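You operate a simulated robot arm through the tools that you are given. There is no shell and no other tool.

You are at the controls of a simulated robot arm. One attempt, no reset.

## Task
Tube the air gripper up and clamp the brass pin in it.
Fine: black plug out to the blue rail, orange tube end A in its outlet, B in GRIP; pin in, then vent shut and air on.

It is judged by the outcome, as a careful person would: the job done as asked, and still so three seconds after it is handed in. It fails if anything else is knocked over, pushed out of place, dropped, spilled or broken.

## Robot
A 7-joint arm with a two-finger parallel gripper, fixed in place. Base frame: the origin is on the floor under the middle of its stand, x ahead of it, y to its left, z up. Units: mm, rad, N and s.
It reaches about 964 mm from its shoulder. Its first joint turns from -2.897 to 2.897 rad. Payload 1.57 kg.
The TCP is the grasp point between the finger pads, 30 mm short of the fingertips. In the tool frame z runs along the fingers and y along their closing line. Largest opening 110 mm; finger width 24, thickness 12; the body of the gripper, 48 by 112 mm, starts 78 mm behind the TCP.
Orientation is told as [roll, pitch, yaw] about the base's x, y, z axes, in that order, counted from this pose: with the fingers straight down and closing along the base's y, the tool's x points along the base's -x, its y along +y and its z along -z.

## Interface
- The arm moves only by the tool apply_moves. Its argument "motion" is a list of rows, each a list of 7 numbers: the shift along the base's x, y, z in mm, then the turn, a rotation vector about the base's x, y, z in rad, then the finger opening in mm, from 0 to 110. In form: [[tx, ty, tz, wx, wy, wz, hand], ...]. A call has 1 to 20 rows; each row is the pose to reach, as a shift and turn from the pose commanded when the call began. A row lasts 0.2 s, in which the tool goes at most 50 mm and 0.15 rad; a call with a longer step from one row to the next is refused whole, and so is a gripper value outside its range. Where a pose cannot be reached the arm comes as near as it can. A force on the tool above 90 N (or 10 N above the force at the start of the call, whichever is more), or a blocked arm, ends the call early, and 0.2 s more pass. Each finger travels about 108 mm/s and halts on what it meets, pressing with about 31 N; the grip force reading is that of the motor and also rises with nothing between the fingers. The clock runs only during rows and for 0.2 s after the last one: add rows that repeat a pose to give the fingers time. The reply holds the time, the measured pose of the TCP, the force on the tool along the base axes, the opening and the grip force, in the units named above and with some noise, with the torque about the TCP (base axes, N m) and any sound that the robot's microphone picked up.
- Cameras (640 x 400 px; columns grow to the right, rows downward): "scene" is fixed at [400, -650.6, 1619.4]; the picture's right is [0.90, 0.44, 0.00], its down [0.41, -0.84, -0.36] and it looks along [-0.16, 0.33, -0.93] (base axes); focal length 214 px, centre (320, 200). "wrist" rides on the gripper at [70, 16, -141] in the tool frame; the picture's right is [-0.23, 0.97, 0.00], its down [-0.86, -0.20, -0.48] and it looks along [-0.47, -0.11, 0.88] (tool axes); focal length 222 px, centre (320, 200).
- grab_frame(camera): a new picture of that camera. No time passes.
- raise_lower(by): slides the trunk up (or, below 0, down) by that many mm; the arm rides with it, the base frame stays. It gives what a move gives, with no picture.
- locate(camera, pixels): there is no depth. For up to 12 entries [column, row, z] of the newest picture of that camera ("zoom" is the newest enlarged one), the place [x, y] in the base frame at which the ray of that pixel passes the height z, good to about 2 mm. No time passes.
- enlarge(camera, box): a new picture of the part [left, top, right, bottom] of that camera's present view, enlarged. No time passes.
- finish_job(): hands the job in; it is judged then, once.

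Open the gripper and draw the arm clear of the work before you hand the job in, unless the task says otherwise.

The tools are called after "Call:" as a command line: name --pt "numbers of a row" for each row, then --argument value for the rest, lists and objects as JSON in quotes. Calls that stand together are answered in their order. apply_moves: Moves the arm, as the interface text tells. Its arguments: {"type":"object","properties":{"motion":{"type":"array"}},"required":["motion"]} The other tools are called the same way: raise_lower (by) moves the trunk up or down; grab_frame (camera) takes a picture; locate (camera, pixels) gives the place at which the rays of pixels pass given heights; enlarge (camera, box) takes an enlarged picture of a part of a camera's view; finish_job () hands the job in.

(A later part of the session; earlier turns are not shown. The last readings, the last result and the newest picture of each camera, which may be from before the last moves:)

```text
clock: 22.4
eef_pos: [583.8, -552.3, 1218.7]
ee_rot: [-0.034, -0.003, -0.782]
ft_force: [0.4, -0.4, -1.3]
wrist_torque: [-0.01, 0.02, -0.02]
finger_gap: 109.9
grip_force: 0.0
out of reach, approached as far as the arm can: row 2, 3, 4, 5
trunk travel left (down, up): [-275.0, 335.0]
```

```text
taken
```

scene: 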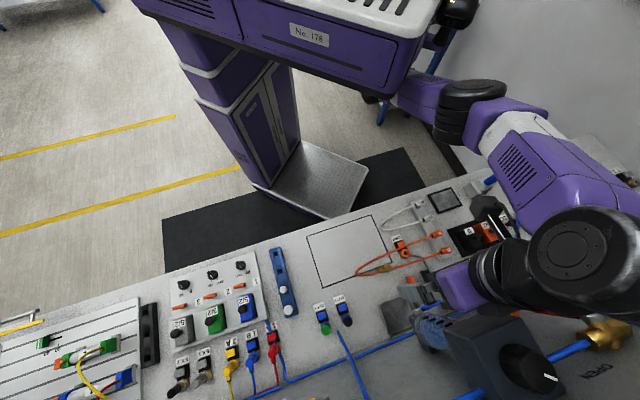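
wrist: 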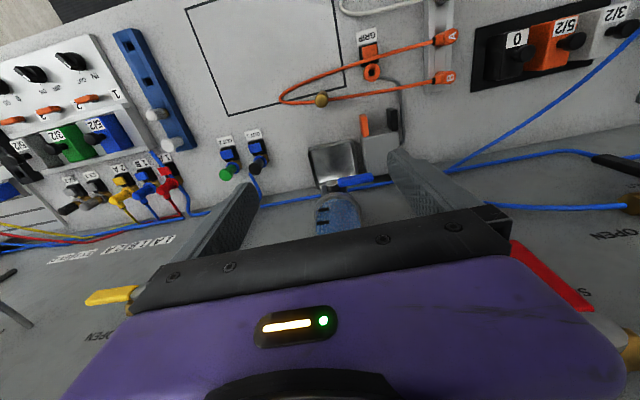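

The view here covers the bench items well. I'll enlarge the outlets, GRIP port, rack and air gripper from this angle.

Call:
enlarge --camera "wrist" --box '[210, 120, 274, 160]'

Call:
enlarge --camera "wrist" --box '[300, 90, 420, 190]'

Call:
enlarge --camera "wrist" --box '[340, 20, 470, 110]'

Call:
enlarge --camera "wrist" --box '[100, 20, 200, 160]'

```text
10.00 times, centred on (242, 140) of wrist
```

zoom: 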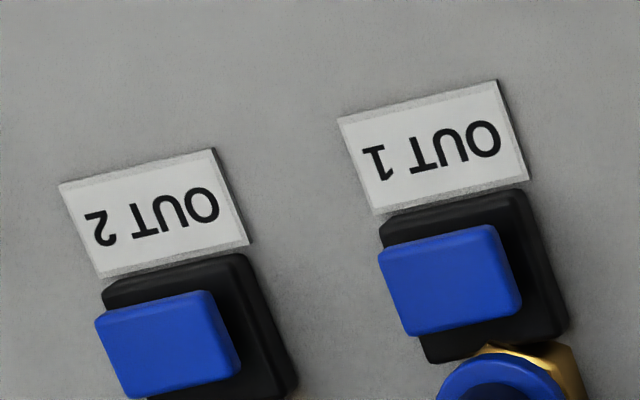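

```text
4.00 times, centred on (360, 140) of wrist
```

zoom: 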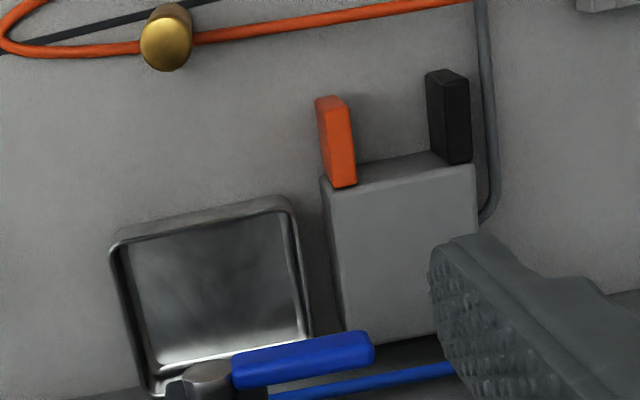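

```text
4.44 times, centred on (405, 65) of wrist
```

zoom: 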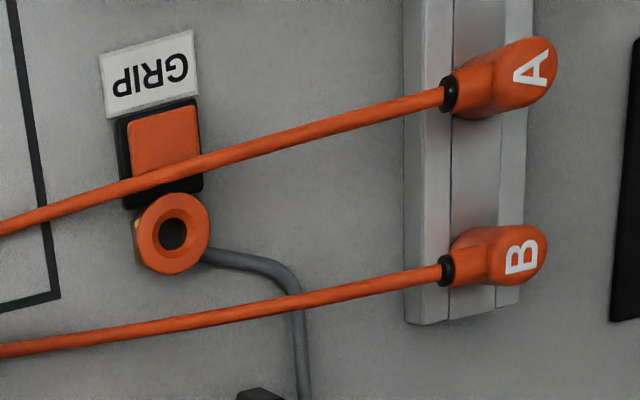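

```text
2.86 times, centred on (150, 90) of wrist
```

zoom: 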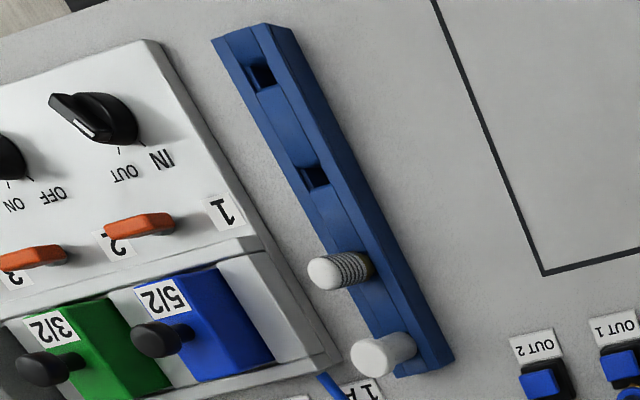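

I'll triangulate the air gripper body and jaws, pin top, rack ends and GRIP port using this wrist view and the earlier scene pixels.

Call:
locate --camera "wrist" --pixels '[[360.5, 136.25, 876], [360.5, 136.25, 976], [398.25, 131.25, 876], [398.25, 131.25, 976], [362.5, 114.25, 876], [362.5, 114.25, 976], [391.75, 108, 876], [391.75, 108, 976], [321.8, 100, 876], [321.8, 100, 976]]'

Call:
locate --camera "scene" --pixels '[[409.8, 289.3, 876], [409.8, 289.3, 976], [435.2, 283, 876], [435.2, 283, 976], [409.4, 276.8, 876], [409.4, 276.8, 976], [425, 271, 876], [425, 271, 976], [387.5, 268, 876], [387.5, 268, 976], [448.4, 311.2, 876], [448.4, 311.2, 976]]'

```text
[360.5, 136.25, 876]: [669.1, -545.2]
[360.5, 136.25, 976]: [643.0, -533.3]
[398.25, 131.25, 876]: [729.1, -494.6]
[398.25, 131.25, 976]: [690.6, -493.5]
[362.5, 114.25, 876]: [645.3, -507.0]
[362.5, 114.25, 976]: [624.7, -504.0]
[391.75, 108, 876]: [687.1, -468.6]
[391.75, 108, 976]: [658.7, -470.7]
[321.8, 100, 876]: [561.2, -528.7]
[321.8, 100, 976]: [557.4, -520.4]
```

```text
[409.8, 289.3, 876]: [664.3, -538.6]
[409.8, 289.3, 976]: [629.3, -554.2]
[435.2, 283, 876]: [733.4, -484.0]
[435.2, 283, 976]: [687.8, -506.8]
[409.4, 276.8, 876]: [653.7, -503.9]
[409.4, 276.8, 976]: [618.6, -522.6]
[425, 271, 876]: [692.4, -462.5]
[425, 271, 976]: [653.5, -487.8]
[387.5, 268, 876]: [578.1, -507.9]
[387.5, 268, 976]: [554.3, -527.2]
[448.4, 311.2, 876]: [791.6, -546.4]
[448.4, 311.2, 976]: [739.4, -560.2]
```

The air gripper lies on the bench with its jaws pointing toward the robot at z≈905 (about 53 mm centre to centre along the bench), and the brass pin stands upright with its top at z≈954 near (558,-522). Let me zoom further on each.

Call:
enlarge --camera "wrist" --box '[215, 135, 295, 200]'

Call:
enlarge --camera "wrist" --box '[350, 95, 420, 180]'

Call:
enlarge --camera "wrist" --box '[420, 10, 480, 100]'

Call:
enlarge --camera "wrist" --box '[300, 85, 344, 112]'

```text
6.15 times, centred on (255, 168) of wrist
```

zoom: 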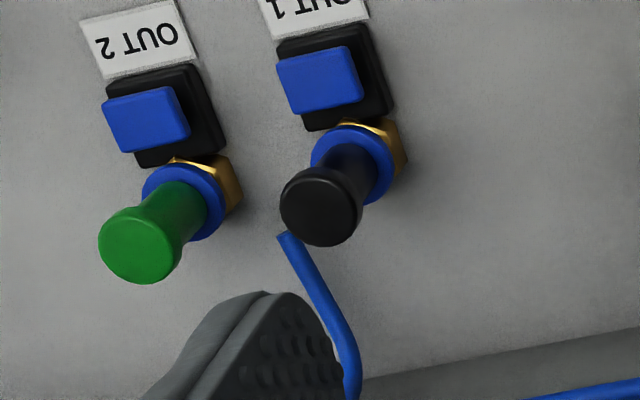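

```text
4.71 times, centred on (385, 138) of wrist
```

zoom: 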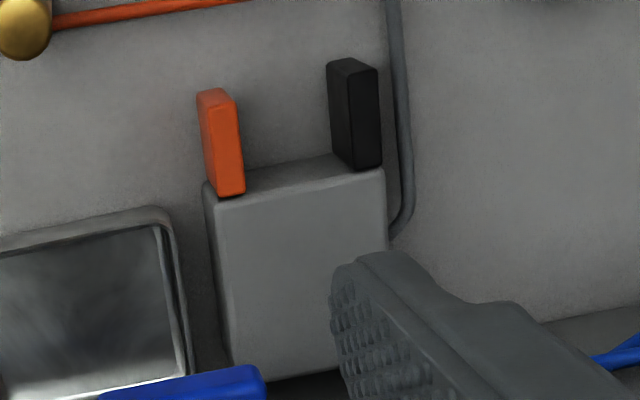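

```text
4.44 times, centred on (450, 55) of wrist
```

zoom: 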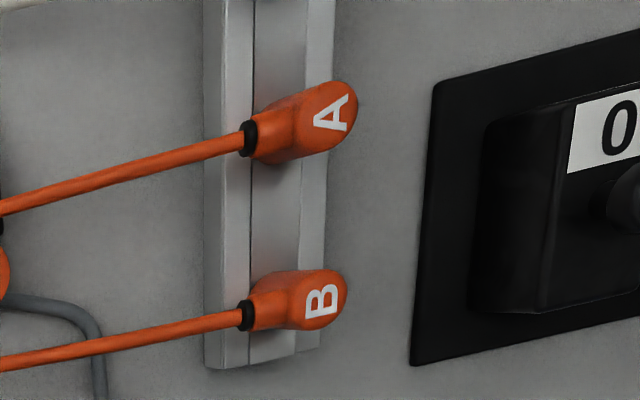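

```text
14.55 times, centred on (322, 98) of wrist
```

zoom: 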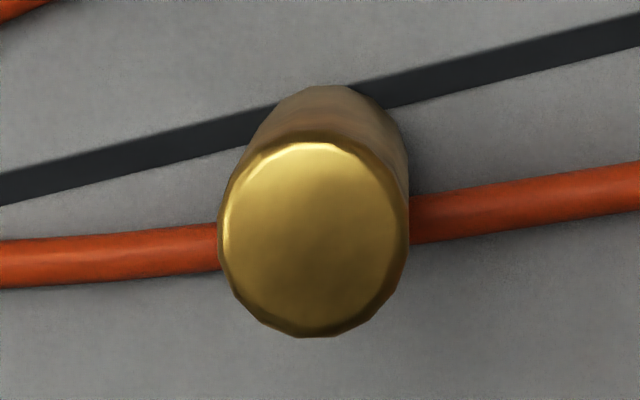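

The plugs are vertical with flared heads, and the tube ends are elbow heads sitting in a rack. I want a lower-angle view of these, so I'll retract, tilt the hand outward and lower.

Call:
apply_moves --pt "-25 25 0 0 0 0 110" --pt "-50 50 0 0 0 0 110" --pt "-75 75 0 0 0 0 110" --pt "-100 100 0 0 0 0 110" --pt "-125 125 0 -0.09 -0.09 0 110" --pt "-135 135 -20 -0.18 -0.18 0 110" --pt "-135 135 -40 -0.27 -0.27 0 110" --pt "-135 135 -60 -0.36 -0.36 0 110" --pt "-135 135 -80 -0.45 -0.45 0 110" --pt "-135 135 -100 -0.54 -0.54 0 110" --pt "-135 135 -110 -0.54 -0.54 0 110"

Call:
grab_frame --camera "wrist"

Call:
grab_frame --camera "scene"

```text
clock: 25.0
eef_pos: [471.0, -438.8, 1139.8]
ee_rot: [-0.161, -0.743, -0.576]
ft_force: [0.2, -0.1, 0.6]
wrist_torque: [-0.02, -0.04, 0.01]
finger_gap: 110.1
grip_force: 0.1
trunk travel left (down, up): [-275.0, 335.0]
stopped in row 11: the arm was blocked; the commanded pose is now the measured one
```

```text
taken
```

wrist: 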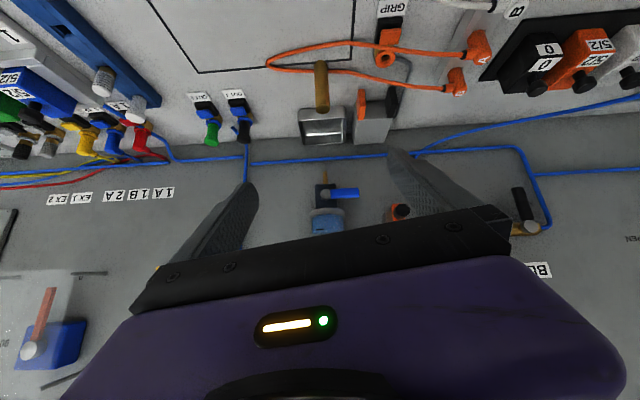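

```text
taken
```

scene: 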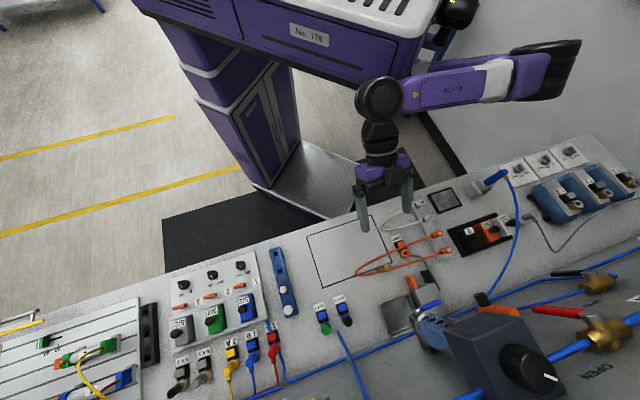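

I have an oblique view now. I'll enlarge the tube ends, air gripper/pin, and the plugs and rail.

Call:
enlarge --camera "wrist" --box '[430, 0, 530, 110]'

Call:
enlarge --camera "wrist" --box '[290, 40, 420, 160]'

Call:
enlarge --camera "wrist" --box '[180, 80, 270, 160]'

Call:
enlarge --camera "wrist" --box '[360, 0, 420, 80]'

Call:
enlarge --camera "wrist" --box '[20, 0, 180, 140]'

```text
3.64 times, centred on (480, 55) of wrist
```

zoom: 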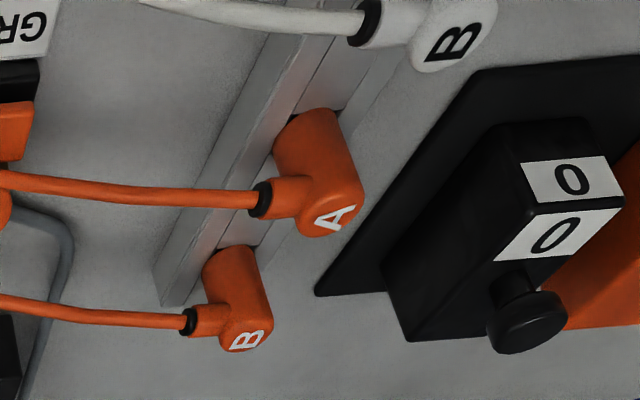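

```text
3.33 times, centred on (355, 100) of wrist
```

zoom: 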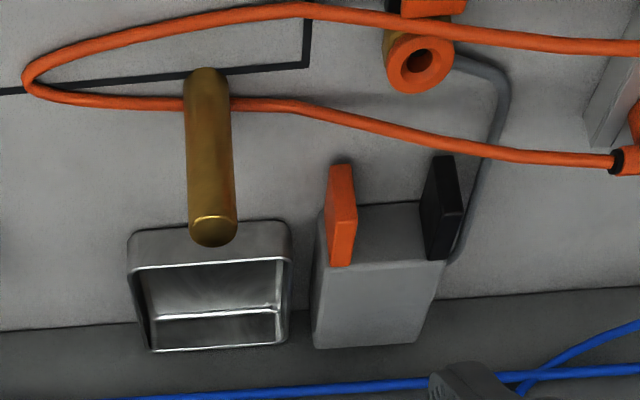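

```text
5.00 times, centred on (225, 120) of wrist
```

zoom: 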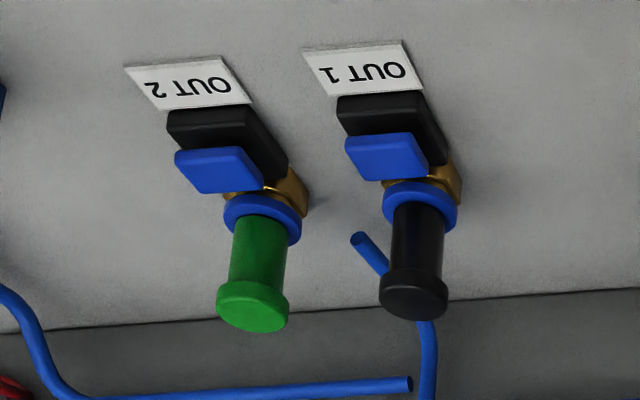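

```text
5.00 times, centred on (390, 40) of wrist
```

zoom: 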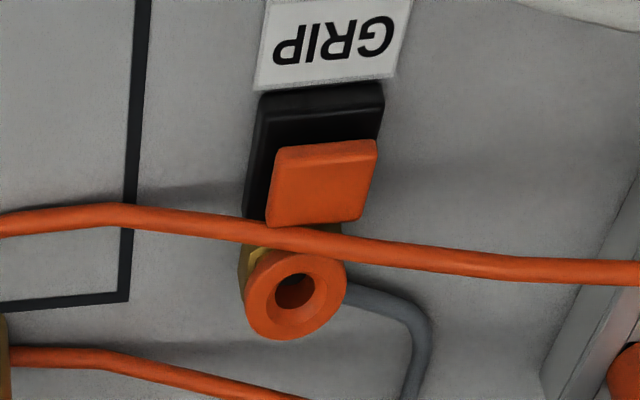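

```text
2.86 times, centred on (100, 70) of wrist
```

zoom: 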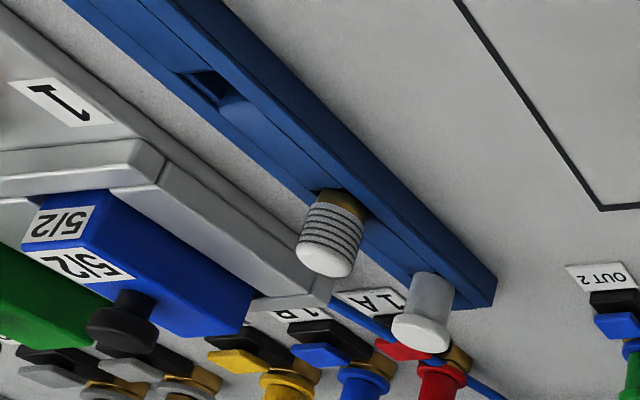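

Now the geometry is clear: the elbows stand vertically with the tube leaving sideways near the top, and the plug is vertical in OUT 1. I'll triangulate tube heads A/B, GRIP port, plug, rail holes and the panel seam.

Call:
locate --camera "wrist" --pixels '[[246, 144, 876], [484.5, 58.5, 900], [484.5, 58.5, 950], [459.8, 92.5, 900], [459.8, 92.5, 950], [384.5, 58, 880], [384.5, 58, 920], [240.8, 139, 900], [240.8, 139, 950], [319, 70.5, 900], [319, 70.5, 960]]'

Call:
locate --camera "scene" --pixels '[[349, 353, 876], [440, 232.75, 900], [440, 232.75, 950], [448.75, 250, 900], [448.75, 250, 950], [405.6, 253.1, 880], [405.6, 253.1, 920], [348.5, 321, 900], [348.5, 321, 950], [387.5, 268, 900], [387.5, 268, 960]]'

```text
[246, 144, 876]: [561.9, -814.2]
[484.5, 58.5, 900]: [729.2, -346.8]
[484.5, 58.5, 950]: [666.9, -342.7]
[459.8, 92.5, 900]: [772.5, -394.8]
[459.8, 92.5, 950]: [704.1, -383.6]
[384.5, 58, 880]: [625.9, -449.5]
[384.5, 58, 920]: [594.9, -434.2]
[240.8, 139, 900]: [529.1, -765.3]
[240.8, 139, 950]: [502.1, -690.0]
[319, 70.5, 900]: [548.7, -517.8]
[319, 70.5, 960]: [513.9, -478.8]
```

```text
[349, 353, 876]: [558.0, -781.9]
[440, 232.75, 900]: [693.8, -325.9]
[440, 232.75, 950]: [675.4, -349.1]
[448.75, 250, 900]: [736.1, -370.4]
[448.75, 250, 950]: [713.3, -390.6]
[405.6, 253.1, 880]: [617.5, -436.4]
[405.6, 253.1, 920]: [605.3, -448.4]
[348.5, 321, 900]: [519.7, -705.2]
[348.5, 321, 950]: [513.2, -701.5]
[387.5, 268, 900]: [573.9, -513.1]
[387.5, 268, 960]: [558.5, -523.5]
```

Tube heads A≈(679,-344,940), B≈(718,-386,940), GRIP port≈(612,-442,899). Now I'll get precise fixes on the OUT 1 plug and rail holes in scene zooms.

Call:
enlarge --camera "scene" --box '[316, 296, 380, 336]'

Call:
enlarge --camera "scene" --box '[256, 240, 320, 280]'

Call:
enlarge --camera "scene" --box '[256, 280, 320, 320]'

Call:
enlarge --camera "wrist" --box '[220, 110, 268, 150]'

```text
10.00 times, centred on (348, 316) of scene
```

zoom: 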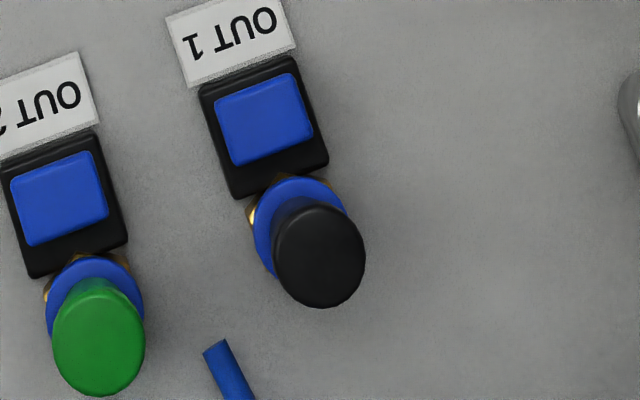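

```text
10.00 times, centred on (288, 260) of scene
```

zoom: 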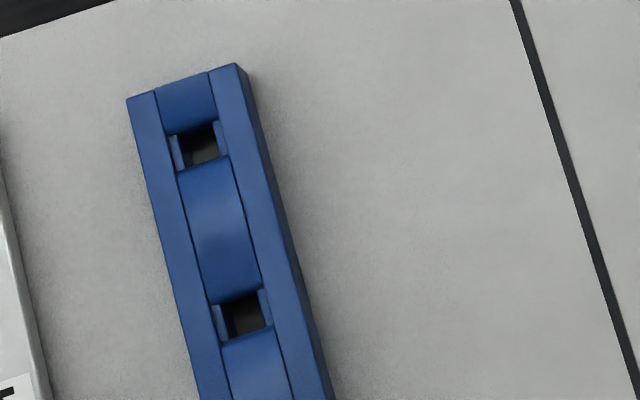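

```text
10.00 times, centred on (288, 300) of scene
```

zoom: 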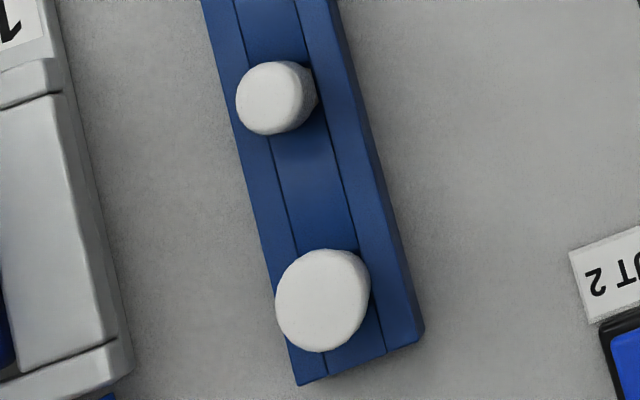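

```text
10.00 times, centred on (244, 130) of wrist
```

zoom: 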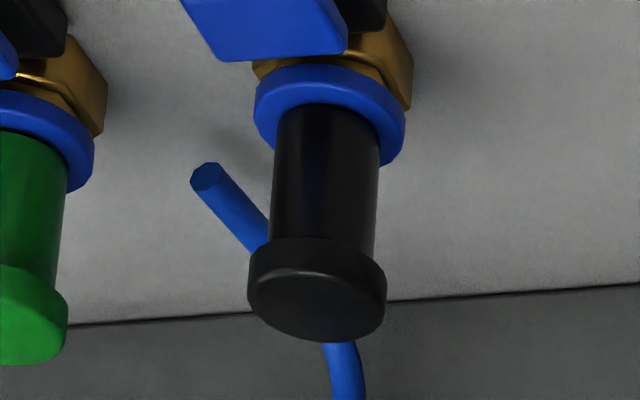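

I'll locate these precise pixels at candidate heights.

Call:
locate --camera "wrist" --pixels '[[243.7, 140.8, 920], [243.7, 140.8, 950], [245, 121.5, 890], [245, 121.5, 920], [61.5, 31.5, 880], [61.5, 31.5, 910], [323, 109, 940], [323, 109, 970]]'

Call:
locate --camera "scene" --pixels '[[348, 321.6, 920], [348, 321.6, 950], [345.8, 319.2, 890], [345.8, 319.2, 920], [280.4, 271.5, 880], [280.4, 271.5, 910], [276, 254.5, 880], [276, 254.5, 910], [283.5, 289.7, 910], [288.2, 310, 910], [387.5, 268, 940], [387.5, 268, 970]]'

```text
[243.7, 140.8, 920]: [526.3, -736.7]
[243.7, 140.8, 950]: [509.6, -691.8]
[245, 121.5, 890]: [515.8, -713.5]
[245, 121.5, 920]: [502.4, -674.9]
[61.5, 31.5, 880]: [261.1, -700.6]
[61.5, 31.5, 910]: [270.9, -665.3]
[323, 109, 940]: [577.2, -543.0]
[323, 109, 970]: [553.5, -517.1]
```

```text
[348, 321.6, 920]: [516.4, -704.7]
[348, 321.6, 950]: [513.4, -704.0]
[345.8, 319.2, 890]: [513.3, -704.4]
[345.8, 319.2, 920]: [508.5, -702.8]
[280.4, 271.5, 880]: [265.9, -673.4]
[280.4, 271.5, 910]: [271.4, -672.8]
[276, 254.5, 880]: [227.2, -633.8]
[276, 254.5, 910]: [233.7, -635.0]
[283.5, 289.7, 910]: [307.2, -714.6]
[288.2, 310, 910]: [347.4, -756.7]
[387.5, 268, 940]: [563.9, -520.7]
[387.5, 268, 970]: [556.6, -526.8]
```

Fixes: plug axis ≈(513.5,-704) head top z≈942 and vertical; rail holes at ≈(232.6,-635) and (270.5,-673), z≈905; pin top ≈(559,-525,961). I'll straighten the hand and move above OUT 1 with the fingers partly closed.

Call:
apply_moves --pt "0 0 0 0.0977 0.08 -0.0232 100" --pt "0 0 0 0.1953 0.16 -0.0463 90" --pt "0 0 0 0.293 0.24 -0.0695 80" --pt "0 0 0 0.3907 0.32 -0.0927 70" --pt "0 0 0 0.4883 0.4 -0.1158 60" --pt "0 0 0 0.586 0.48 -0.139 50" --pt "7 -44 -10 0.586 0.48 -0.139 50" --pt "14 -88 -20 0.586 0.48 -0.139 50" --pt "21 -132 -30 0.586 0.48 -0.139 50" --pt "28 -176 -40 0.586 0.48 -0.139 50" --pt "35 -220 -50 0.586 0.48 -0.139 50" --pt "42 -265 -60 0.586 0.48 -0.139 50" --pt "42 -265 -60 0.586 0.48 -0.139 50"

Call:
grab_frame --camera "wrist"

Call:
grab_frame --camera "scene"

```text
clock: 27.8
eef_pos: [503.4, -664.7, 1071.2]
ee_rot: [0.002, -0.005, -0.789]
ft_force: [0.8, -0.4, 0.8]
wrist_torque: [0.03, -0.01, -0.01]
finger_gap: 50.1
grip_force: 0.1
out of reach, approached as far as the arm can: row 12, 13
trunk travel left (down, up): [-275.0, 335.0]
```

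```text
taken
```

wrist: 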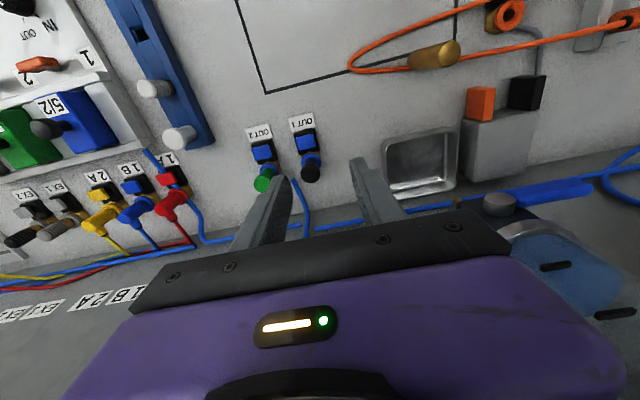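

```text
taken
```

scene: 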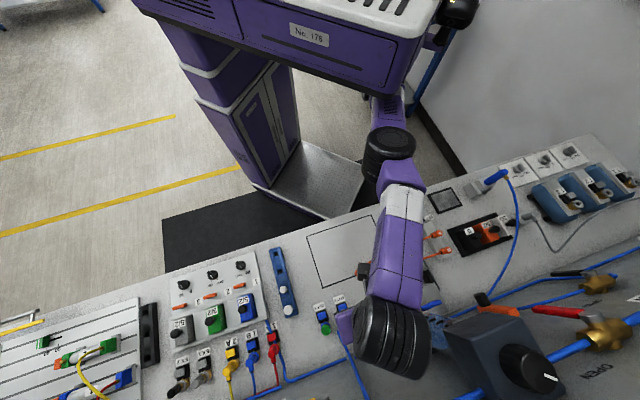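

The vertical hand is at the arm's reach limit here, so I'll tilt the fingers outward about 0.4 rad in the plane perpendicular to the finger closing line, which keeps the pads' grip geometry while bringing the wrist closer.

Call:
apply_moves --pt "0 0 0 -0.094 -0.094 0 50" --pt "0 0 0 -0.188 -0.188 0 50" --pt "0 0 0 -0.283 -0.283 0 50" --pt "0 0 0 -0.283 -0.283 0 50" --pt "0 0 0 -0.283 -0.283 0 50"

Call:
grab_frame --camera "wrist"

Call:
grab_frame --camera "scene"

```text
clock: 29.0
eef_pos: [501.7, -665.2, 1068.9]
ee_rot: [0.004, -0.404, -0.787]
ft_force: [0.1, 0.4, 0.9]
wrist_torque: [0.02, 0.01, 0.03]
finger_gap: 50.1
grip_force: 0.0
trunk travel left (down, up): [-275.0, 335.0]
```

```text
taken
```

wrist: 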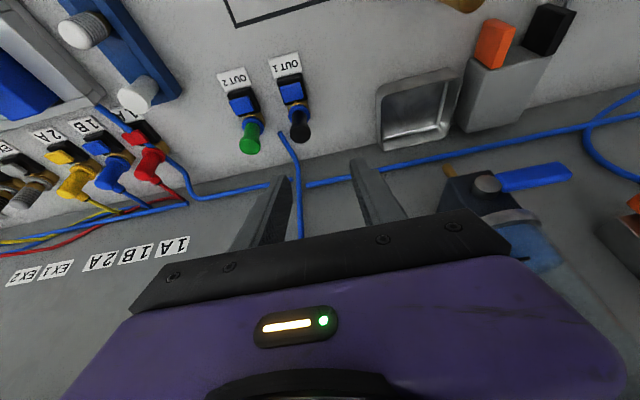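

```text
taken
```

scene: 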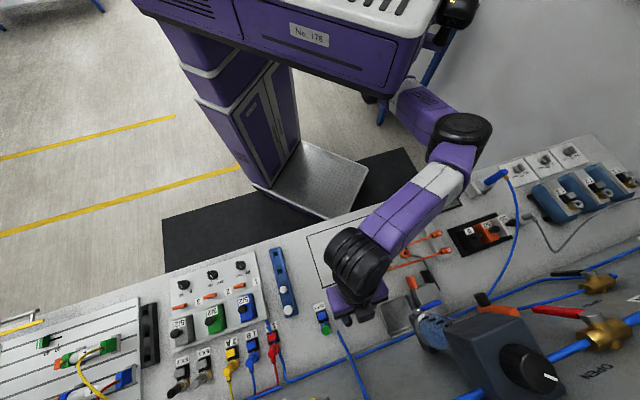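

The tilt works with plenty of reach. I'll get precise positions of both plug heads at z≈942 to set the finger opening safely.

Call:
enlarge --camera "wrist" --box '[225, 60, 325, 160]'

Call:
locate --camera "scene" --pixels '[[348, 321.6, 942], [325.8, 330.5, 942], [344.2, 314.5, 895]]'

```text
4.00 times, centred on (275, 110) of wrist
```

zoom: 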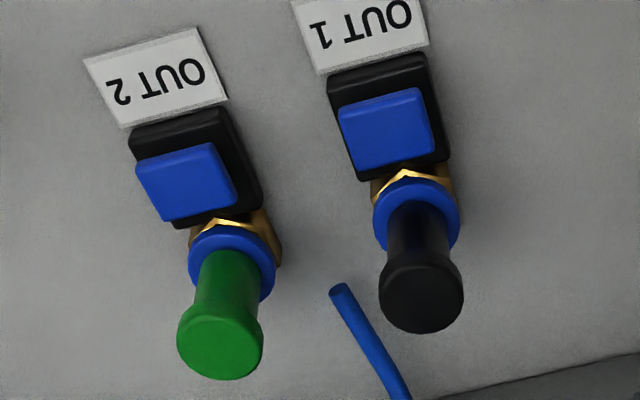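

```text
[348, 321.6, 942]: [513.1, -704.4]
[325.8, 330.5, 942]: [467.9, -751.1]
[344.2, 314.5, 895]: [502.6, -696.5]
```

Spacing between the plugs is 65 mm, so an opening of ~48 is safe. Cross-checking the plug position with the wrist camera.

Call:
locate --camera "wrist" --pixels '[[300.5, 134.5, 940], [300.5, 134.5, 945], [246, 138, 940]]'

```text
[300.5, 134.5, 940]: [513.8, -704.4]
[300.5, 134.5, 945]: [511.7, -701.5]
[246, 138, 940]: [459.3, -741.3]
```

Both cameras agree: plug head at (513.5,-704.3,941). I'll move to directly above it at z≈1000 and verify.

Call:
apply_moves --pt "6 -20 0 0 0 0 48" --pt "11.8 -39.1 -20 0 0 0 48" --pt "11.8 -39.1 -50 0 0 0 48" --pt "11.8 -39.1 -69 0 0 0 48" --pt "11.8 -39.1 -69 0 0 0 48"

Call:
grab_frame --camera "wrist"

Call:
grab_frame --camera "scene"

```text
clock: 30.2
eef_pos: [511.2, -703.7, 1000.6]
ee_rot: [0.001, -0.407, -0.789]
ft_force: [0.6, -0.4, -1.4]
wrist_torque: [0.0, 0.03, 0.02]
finger_gap: 48.2
grip_force: 0.1
trunk travel left (down, up): [-275.0, 335.0]
```

```text
taken
```

wrist: 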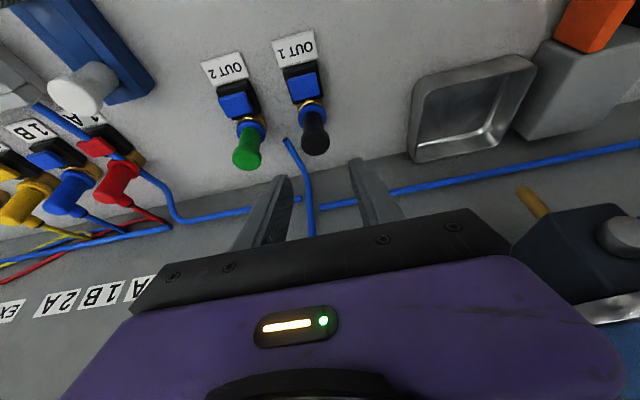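

```text
taken
```

scene: 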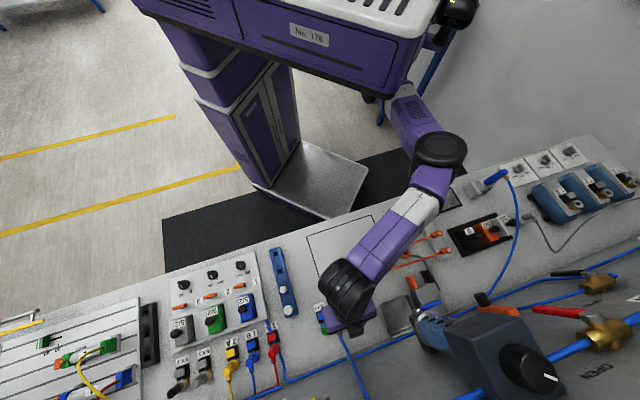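

Measured (511.2,-703.7,1000.6). I'll correct by +2 mm in x and descend to z≈940, then close on the plug head.

Call:
apply_moves --pt "2.3 -0.6 -20 0 0 0 48" --pt "2.3 -0.6 -40 0 0 0 48" --pt "2.3 -0.6 -60 0 0 0 48" --pt "2.3 -0.6 -60 0 0 0 48"

Call:
enlarge --camera "wrist" --box '[220, 60, 420, 220]'

```text
clock: 31.2
eef_pos: [514.4, -702.2, 939.1]
ee_rot: [0.0, -0.405, -0.787]
ft_force: [-0.1, -0.4, -0.5]
wrist_torque: [0.01, -0.04, 0.02]
finger_gap: 48.0
grip_force: 0.1
trunk travel left (down, up): [-275.0, 335.0]
```

```text
2.50 times, centred on (320, 140) of wrist
```

zoom: 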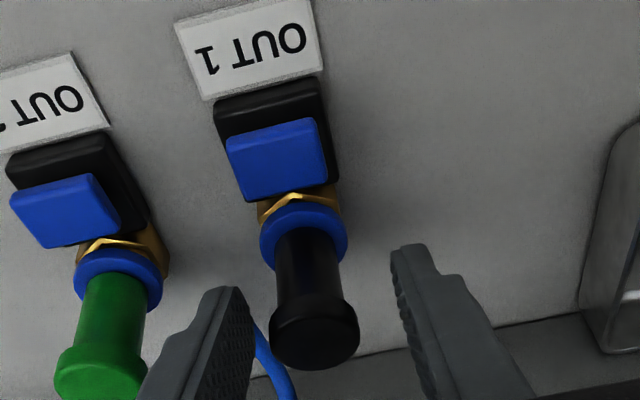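

The fingers straddle the plug head. I'll close them on it.

Call:
apply_moves --pt "0 0 0 0 0 0 30" --pt "0 0 0 0 0 0 15" --pt "0 0 0 0 0 0 10" --pt "0 0 0 0 0 0 10"

Call:
enlarge --camera "wrist" --box '[220, 60, 420, 220]'

```text
clock: 32.2
eef_pos: [512.1, -702.6, 939.7]
ee_rot: [0.0, -0.404, -0.789]
ft_force: [-5.1, -9.1, -0.2]
wrist_torque: [-0.5, 0.32, -0.02]
finger_gap: 18.5
grip_force: 30.8
trunk travel left (down, up): [-275.0, 335.0]
```

```text
2.50 times, centred on (320, 140) of wrist
```

zoom: 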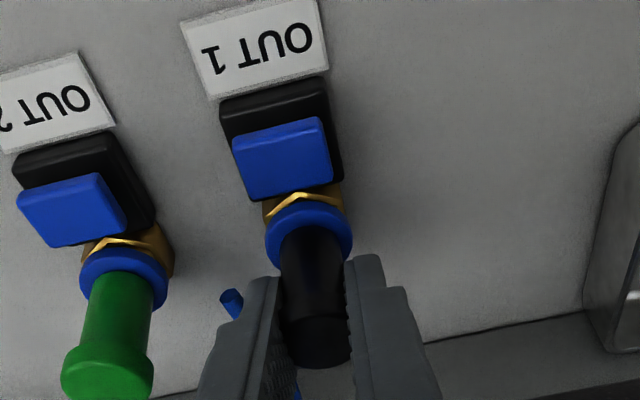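

Gripped at 18.5 mm gap with a ~10 N side force along -u, meaning I'm ~1–2 mm off in +u. I'll shift slightly to relieve it, then start pulling up gently.

Call:
apply_moves --pt "-0.8 -0.8 0 0 0 0 10" --pt "-1.2 -1.2 0 0 0 0 10"

```text
clock: 32.8
eef_pos: [513.0, -704.1, 938.4]
ee_rot: [0.004, -0.403, -0.786]
ft_force: [-3.0, 0.9, 0.2]
wrist_torque: [0.25, -0.01, 0.09]
finger_gap: 18.2
grip_force: 31.1
trunk travel left (down, up): [-275.0, 335.0]
```

Side force is relieved. Now I'll pull straight up in small steps.

Call:
apply_moves --pt "0 0 3 0 0 0 10" --pt "0 0 6 0 0 0 10" --pt "0 0 9 0 0 0 10" --pt "0 0 12 0 0 0 10"

Call:
enlarge --camera "wrist" --box '[220, 60, 420, 220]'

```text
clock: 33.8
eef_pos: [512.7, -703.6, 950.2]
ee_rot: [0.003, -0.401, -0.787]
ft_force: [-3.2, -2.1, -23.6]
wrist_torque: [-0.13, 0.16, 0.01]
finger_gap: 18.2
grip_force: 31.3
trunk travel left (down, up): [-275.0, 335.0]
```

```text
2.50 times, centred on (320, 140) of wrist
```

zoom: 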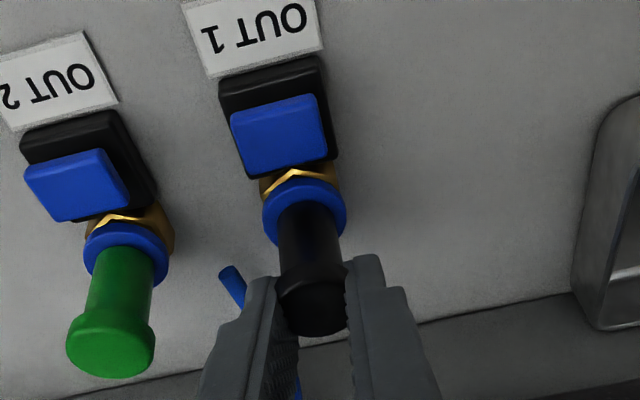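

The force reached 24 N and the plug looks unmoved — the fingers slipped upward along the head. I'll release, and look closely at the fitting and its blue button for a release mechanism.

Call:
apply_moves --pt "0 0 0 0 0 0 30" --pt "0 0 0 0 0 0 48" --pt "0 0 30 0 0 0 48" --pt "0 0 60 0 0 0 48" --pt "0 0 60 0 0 0 48"

Call:
enlarge --camera "wrist" --box '[270, 30, 350, 170]'

Call:
enlarge --camera "wrist" --box '[0, 60, 180, 240]'

```text
clock: 35.0
eef_pos: [510.6, -704.7, 1012.6]
ee_rot: [0.003, -0.404, -0.788]
ft_force: [-0.8, 0.5, 0.2]
wrist_torque: [-0.02, -0.03, 0.03]
finger_gap: 48.0
grip_force: 0.0
trunk travel left (down, up): [-275.0, 335.0]
```

```text
2.86 times, centred on (310, 100) of wrist
```

zoom: 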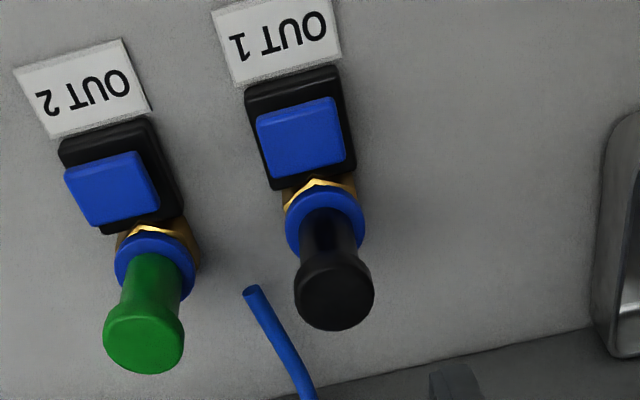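

```text
2.22 times, centred on (90, 150) of wrist
```

zoom: 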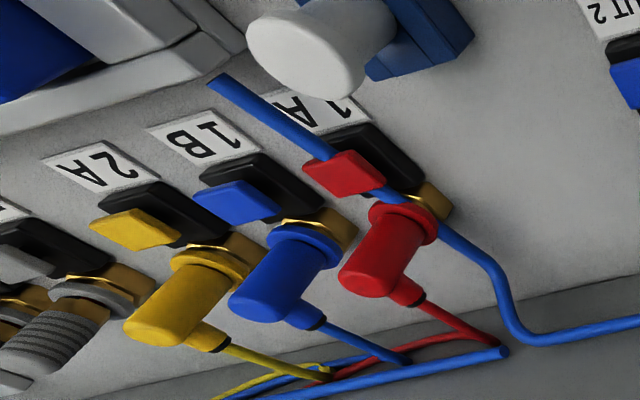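

Every port has a raised coloured button beside its collet – likely a release button. I'll locate OUT 1's button by triangulation.

Call:
locate --camera "wrist" --pixels '[[303, 78, 890], [303, 78, 900], [303, 78, 910], [314.2, 136.5, 942]]'

Call:
locate --camera "scene" --pixels '[[342.5, 307.8, 890], [342.5, 307.8, 900], [342.5, 307.8, 910]]'

```text
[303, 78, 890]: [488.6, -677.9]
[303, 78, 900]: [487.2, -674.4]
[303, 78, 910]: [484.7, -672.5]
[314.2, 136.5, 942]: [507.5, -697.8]
```

```text
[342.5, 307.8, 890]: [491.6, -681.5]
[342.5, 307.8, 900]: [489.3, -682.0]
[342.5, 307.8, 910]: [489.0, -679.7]
```

The button's at about (490.5,-681.5), 32 mm on the robot side of the plug. I'll close the fingers and move above it, slightly to its robot-side half to stay clear of the plug head.

Call:
apply_moves --pt "-13 13 0 0 0 0 20" --pt "-25.5 26.8 0 0 0 0 0" --pt "-25.5 26.8 -25 0 0 0 0" --pt "-25.5 26.8 -50 0 0 0 0" --pt "-25.5 26.8 -60 0 0 0 0" --pt "-25.5 26.8 -60 0 0 0 0"

Call:
grab_frame --camera "wrist"

Call:
enlarge --camera "wrist" --box '[250, 80, 410, 220]'

```text
clock: 36.4
eef_pos: [487.9, -677.3, 953.4]
ee_rot: [0.003, -0.403, -0.788]
ft_force: [-0.3, -0.5, 0.4]
wrist_torque: [0.01, -0.03, 0.02]
finger_gap: 0.0
grip_force: 21.6
trunk travel left (down, up): [-275.0, 335.0]
```

```text
taken
```

wrist: 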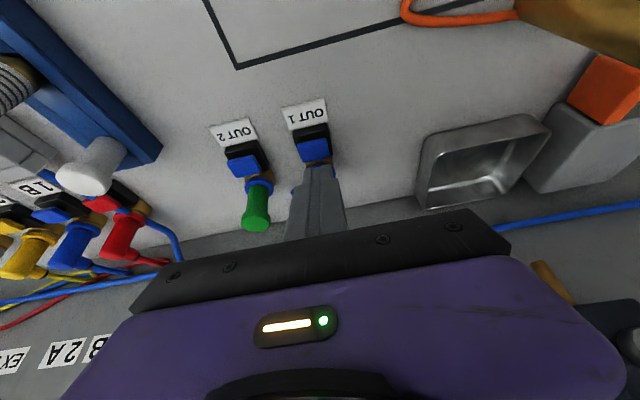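

```text
2.86 times, centred on (330, 150) of wrist
```

zoom: 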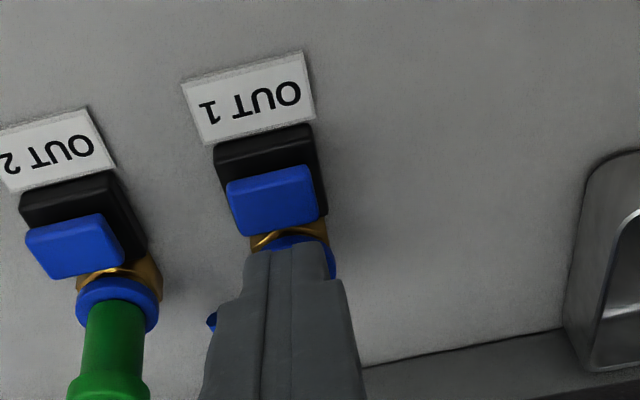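

Calculations match the image: descending should land the tip corner on the button about 4 mm to the robot side of centre. I'll descend slowly and watch the force.

Call:
apply_moves --pt "0 0 -6 0 0 0 0" --pt "0 0 -12 0 0 0 0" --pt "0 0 -18 0 0 0 0" --pt "0 0 -21 0 0 0 0" --pt "0 0 -23 0 0 0 0" --pt "0 0 -25 0 0 0 0"

Call:
enlarge --camera "wrist" --box '[250, 80, 410, 220]'

```text
clock: 37.8
eef_pos: [487.7, -676.8, 929.0]
ee_rot: [0.001, -0.406, -0.786]
ft_force: [-0.3, -0.2, 8.7]
wrist_torque: [0.0, -0.01, 0.01]
finger_gap: 0.1
grip_force: 20.8
trunk travel left (down, up): [-275.0, 335.0]
heard: click
```

```text
2.86 times, centred on (330, 150) of wrist
```

zoom: 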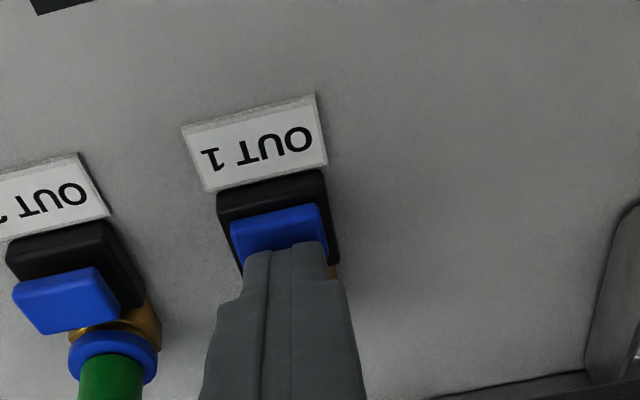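

A click was heard — the button released something. I'll lift off and look at the plug.

Call:
apply_moves --pt "0 0 20 0 0 0 0" --pt "0 0 50 0 0 0 20" --pt "0 0 80 0 0 0 48" --pt "0 0 80 0 0 0 48"

Call:
grab_frame --camera "wrist"

Call:
enlarge --camera "wrist" --box '[250, 60, 410, 220]'

```text
clock: 38.8
eef_pos: [488.5, -677.0, 1008.7]
ee_rot: [0.006, -0.406, -0.788]
ft_force: [0.6, 0.1, -0.1]
wrist_torque: [0.01, 0.0, 0.01]
finger_gap: 48.0
grip_force: 0.2
trunk travel left (down, up): [-275.0, 335.0]
```

```text
taken
```

wrist: 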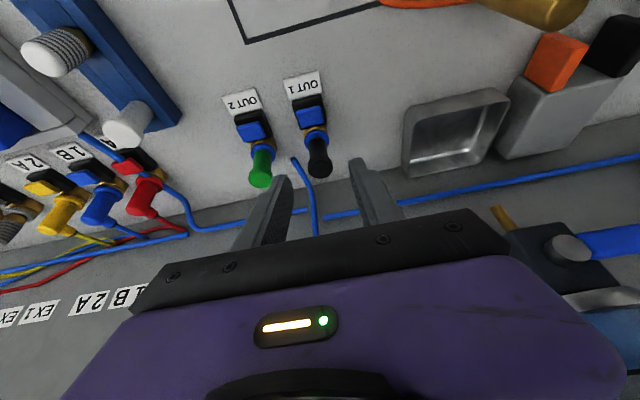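

```text
2.50 times, centred on (330, 140) of wrist
```

zoom: 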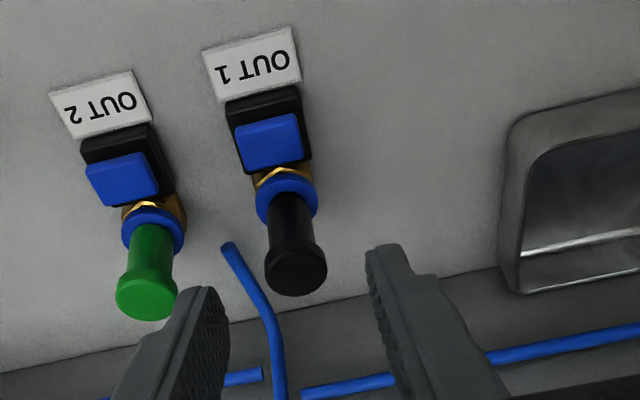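

The plug hasn't moved by itself (head still at z≈942). I'll go back, grip it and pull up again now that the button clicked.

Call:
apply_moves --pt "12 -14 0 0 0 0 48" --pt "24.3 -27.4 0 0 0 0 48" --pt "24.3 -27.4 -35 0 0 0 48" --pt "24.3 -27.4 -69 0 0 0 48" --pt "24.3 -27.4 -69 0 0 0 30" --pt "24.3 -27.4 -69 0 0 0 10" --pt "24.3 -27.4 -69 0 0 0 10" --pt "24.3 -27.4 -69 0 0 0 10"

Call:
apply_moves --pt "0 0 3 0 0 0 10" --pt "0 0 6 0 0 0 10" --pt "0 0 9 0 0 0 10" --pt "0 0 12 0 0 0 10"

Call:
enlarge --camera "wrist" --box '[220, 60, 420, 220]'

```text
clock: 40.6
eef_pos: [512.1, -701.9, 937.2]
ee_rot: [0.001, -0.405, -0.788]
ft_force: [-0.4, -0.5, 0.7]
wrist_torque: [-0.01, 0.01, -0.01]
finger_gap: 18.8
grip_force: 31.4
trunk travel left (down, up): [-275.0, 335.0]
```

```text
clock: 41.6
eef_pos: [511.1, -704.8, 950.1]
ee_rot: [0.002, -0.404, -0.787]
ft_force: [0.0, -0.7, 0.2]
wrist_torque: [-0.01, 0.02, -0.01]
finger_gap: 18.5
grip_force: 31.5
trunk travel left (down, up): [-275.0, 335.0]
```

```text
2.50 times, centred on (320, 140) of wrist
```

zoom: 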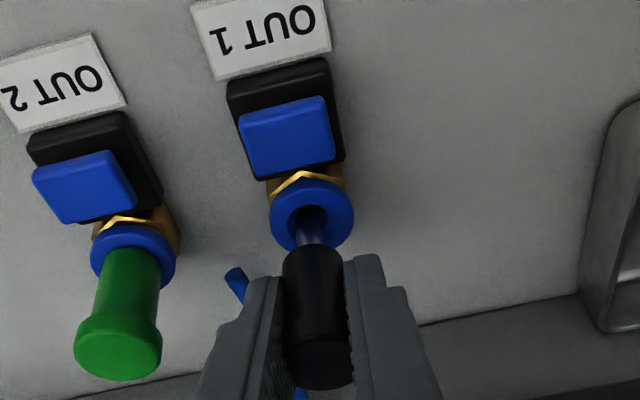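

The plug is coming out freely — stem visible and no force. I'll lift it well clear to z≈1030 and check it in the hand.

Call:
apply_moves --pt "0 0 20 0 0 0 10" --pt "0 0 40 0 0 0 10" --pt "0 0 60 0 0 0 10" --pt "0 0 80 0 0 0 10" --pt "0 0 80 0 0 0 10"

Call:
grab_frame --camera "wrist"

Call:
enlarge --camera "wrist" --box '[250, 120, 410, 220]'

Call:
grab_frame --camera "scene"

```text
clock: 42.8
eef_pos: [510.9, -702.7, 1032.2]
ee_rot: [0.003, -0.402, -0.787]
ft_force: [0.1, -1.1, -0.2]
wrist_torque: [0.03, 0.0, -0.02]
finger_gap: 18.5
grip_force: 31.2
trunk travel left (down, up): [-275.0, 335.0]
```

```text
taken
```

wrist: 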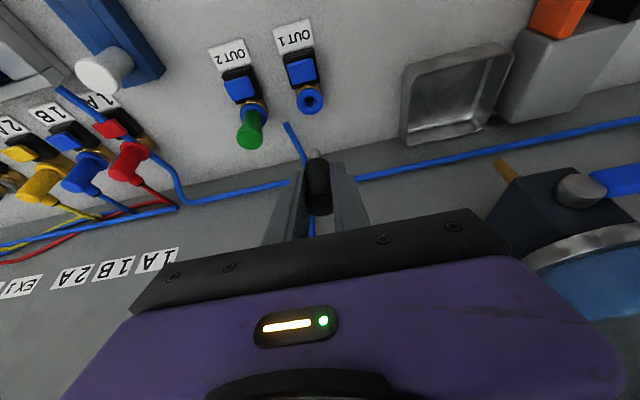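

```text
4.00 times, centred on (330, 170) of wrist
```

zoom: 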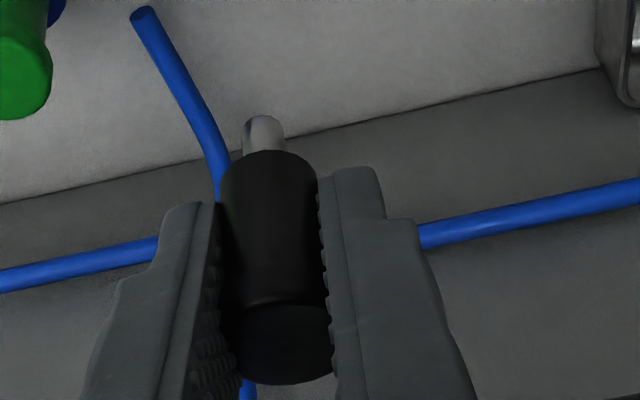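

```text
taken
```

scene: 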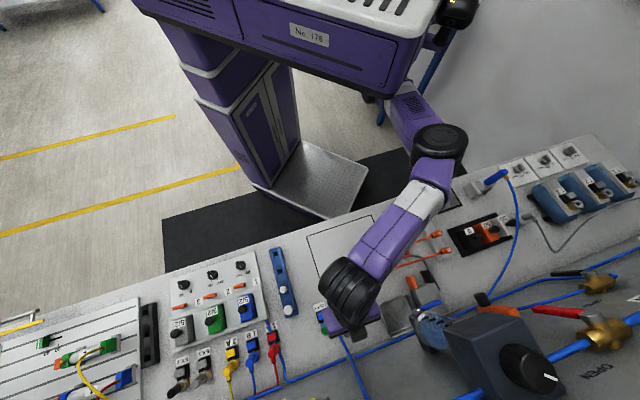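

The plug is held upright with a short steel stem below it. I'll carry it at z≈1032 over toward the blue rail's end hole (~(232.6,-635)).

Call:
apply_moves --pt "-40 10 0 0 0 0 10" --pt "-80 20 0 0 0 0 10" --pt "-120 30 0 0 0 0 10" --pt "-160 40 0 0 0 0 10" --pt "-200 50 0 0 0 0 10" --pt "-240 60 0 0 0 0 10" --pt "-278 68 0 0 0 0 10" --pt "-278 68 0 0 0 0 10"

Call:
grab_frame --camera "wrist"

Call:
grab_frame --camera "scene"

```text
clock: 44.6
eef_pos: [253.4, -638.6, 1017.2]
ee_rot: [0.015, -0.38, -0.761]
ft_force: [0.3, -0.8, 0.2]
wrist_torque: [0.0, -0.01, 0.01]
finger_gap: 18.4
grip_force: 31.4
trunk travel left (down, up): [-275.0, 335.0]
```

```text
taken
```

wrist: 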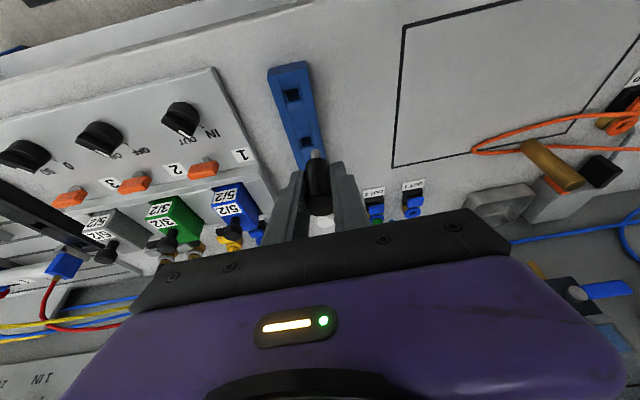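

```text
taken
```

scene: 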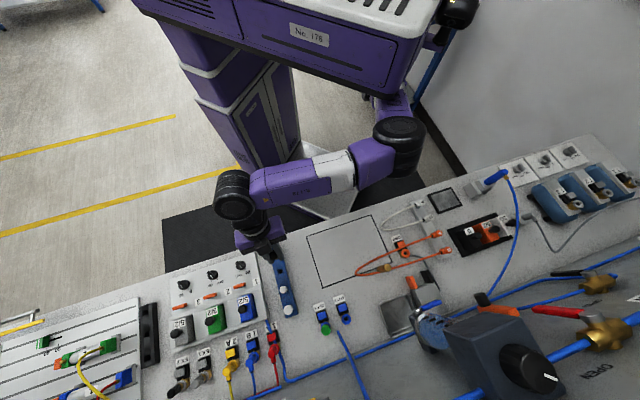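

The arm stopped short at (253,-639) with a slight twist — near a joint limit. The second empty hole at (270.5,-673) should be easier, so I'll go there and restore the exact orientation.

Call:
apply_moves --pt "9 -17 0 -0.0125 -0.005 -0.015 10" --pt "17 -34.4 0 -0.025 -0.009 -0.031 10" --pt "17 -34.4 0 -0.025 -0.009 -0.031 10" --pt "17 -34.4 0 -0.025 -0.009 -0.031 10"

Call:
grab_frame --camera "wrist"

Call:
grab_frame --camera "scene"

```text
clock: 45.6
eef_pos: [255.6, -672.2, 1024.5]
ee_rot: [-0.005, -0.418, -0.812]
ft_force: [0.1, 0.8, -0.4]
wrist_torque: [-0.02, -0.01, 0.02]
finger_gap: 18.4
grip_force: 30.9
trunk travel left (down, up): [-275.0, 335.0]
```

```text
taken
```

wrist: 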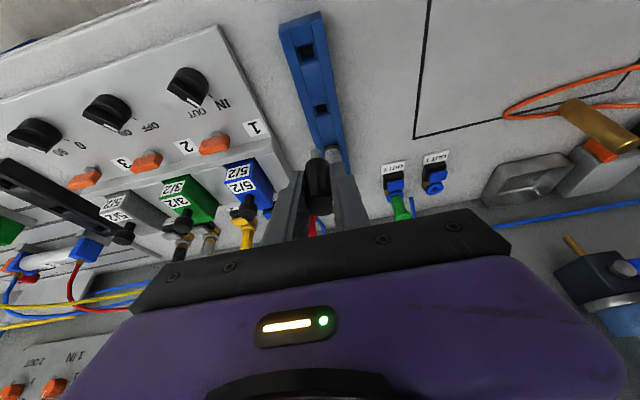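

```text
taken
```

scene: 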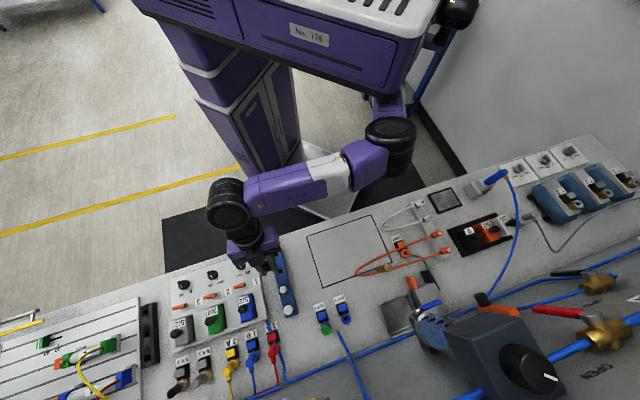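

It appears the arm was simply lagging behind the command. I'll hold to let it settle and read the pose.

Call:
apply_moves --pt "0 0 0 0 0 0 10" --pt "0 0 0 0 0 0 10" --pt "0 0 0 0 0 0 10"

```text
clock: 46.4
eef_pos: [253.6, -672.7, 1024.8]
ee_rot: [-0.005, -0.419, -0.815]
ft_force: [0.5, -0.4, 0.0]
wrist_torque: [0.01, 0.01, 0.02]
finger_gap: 18.5
grip_force: 30.9
trunk travel left (down, up): [-275.0, 335.0]
```

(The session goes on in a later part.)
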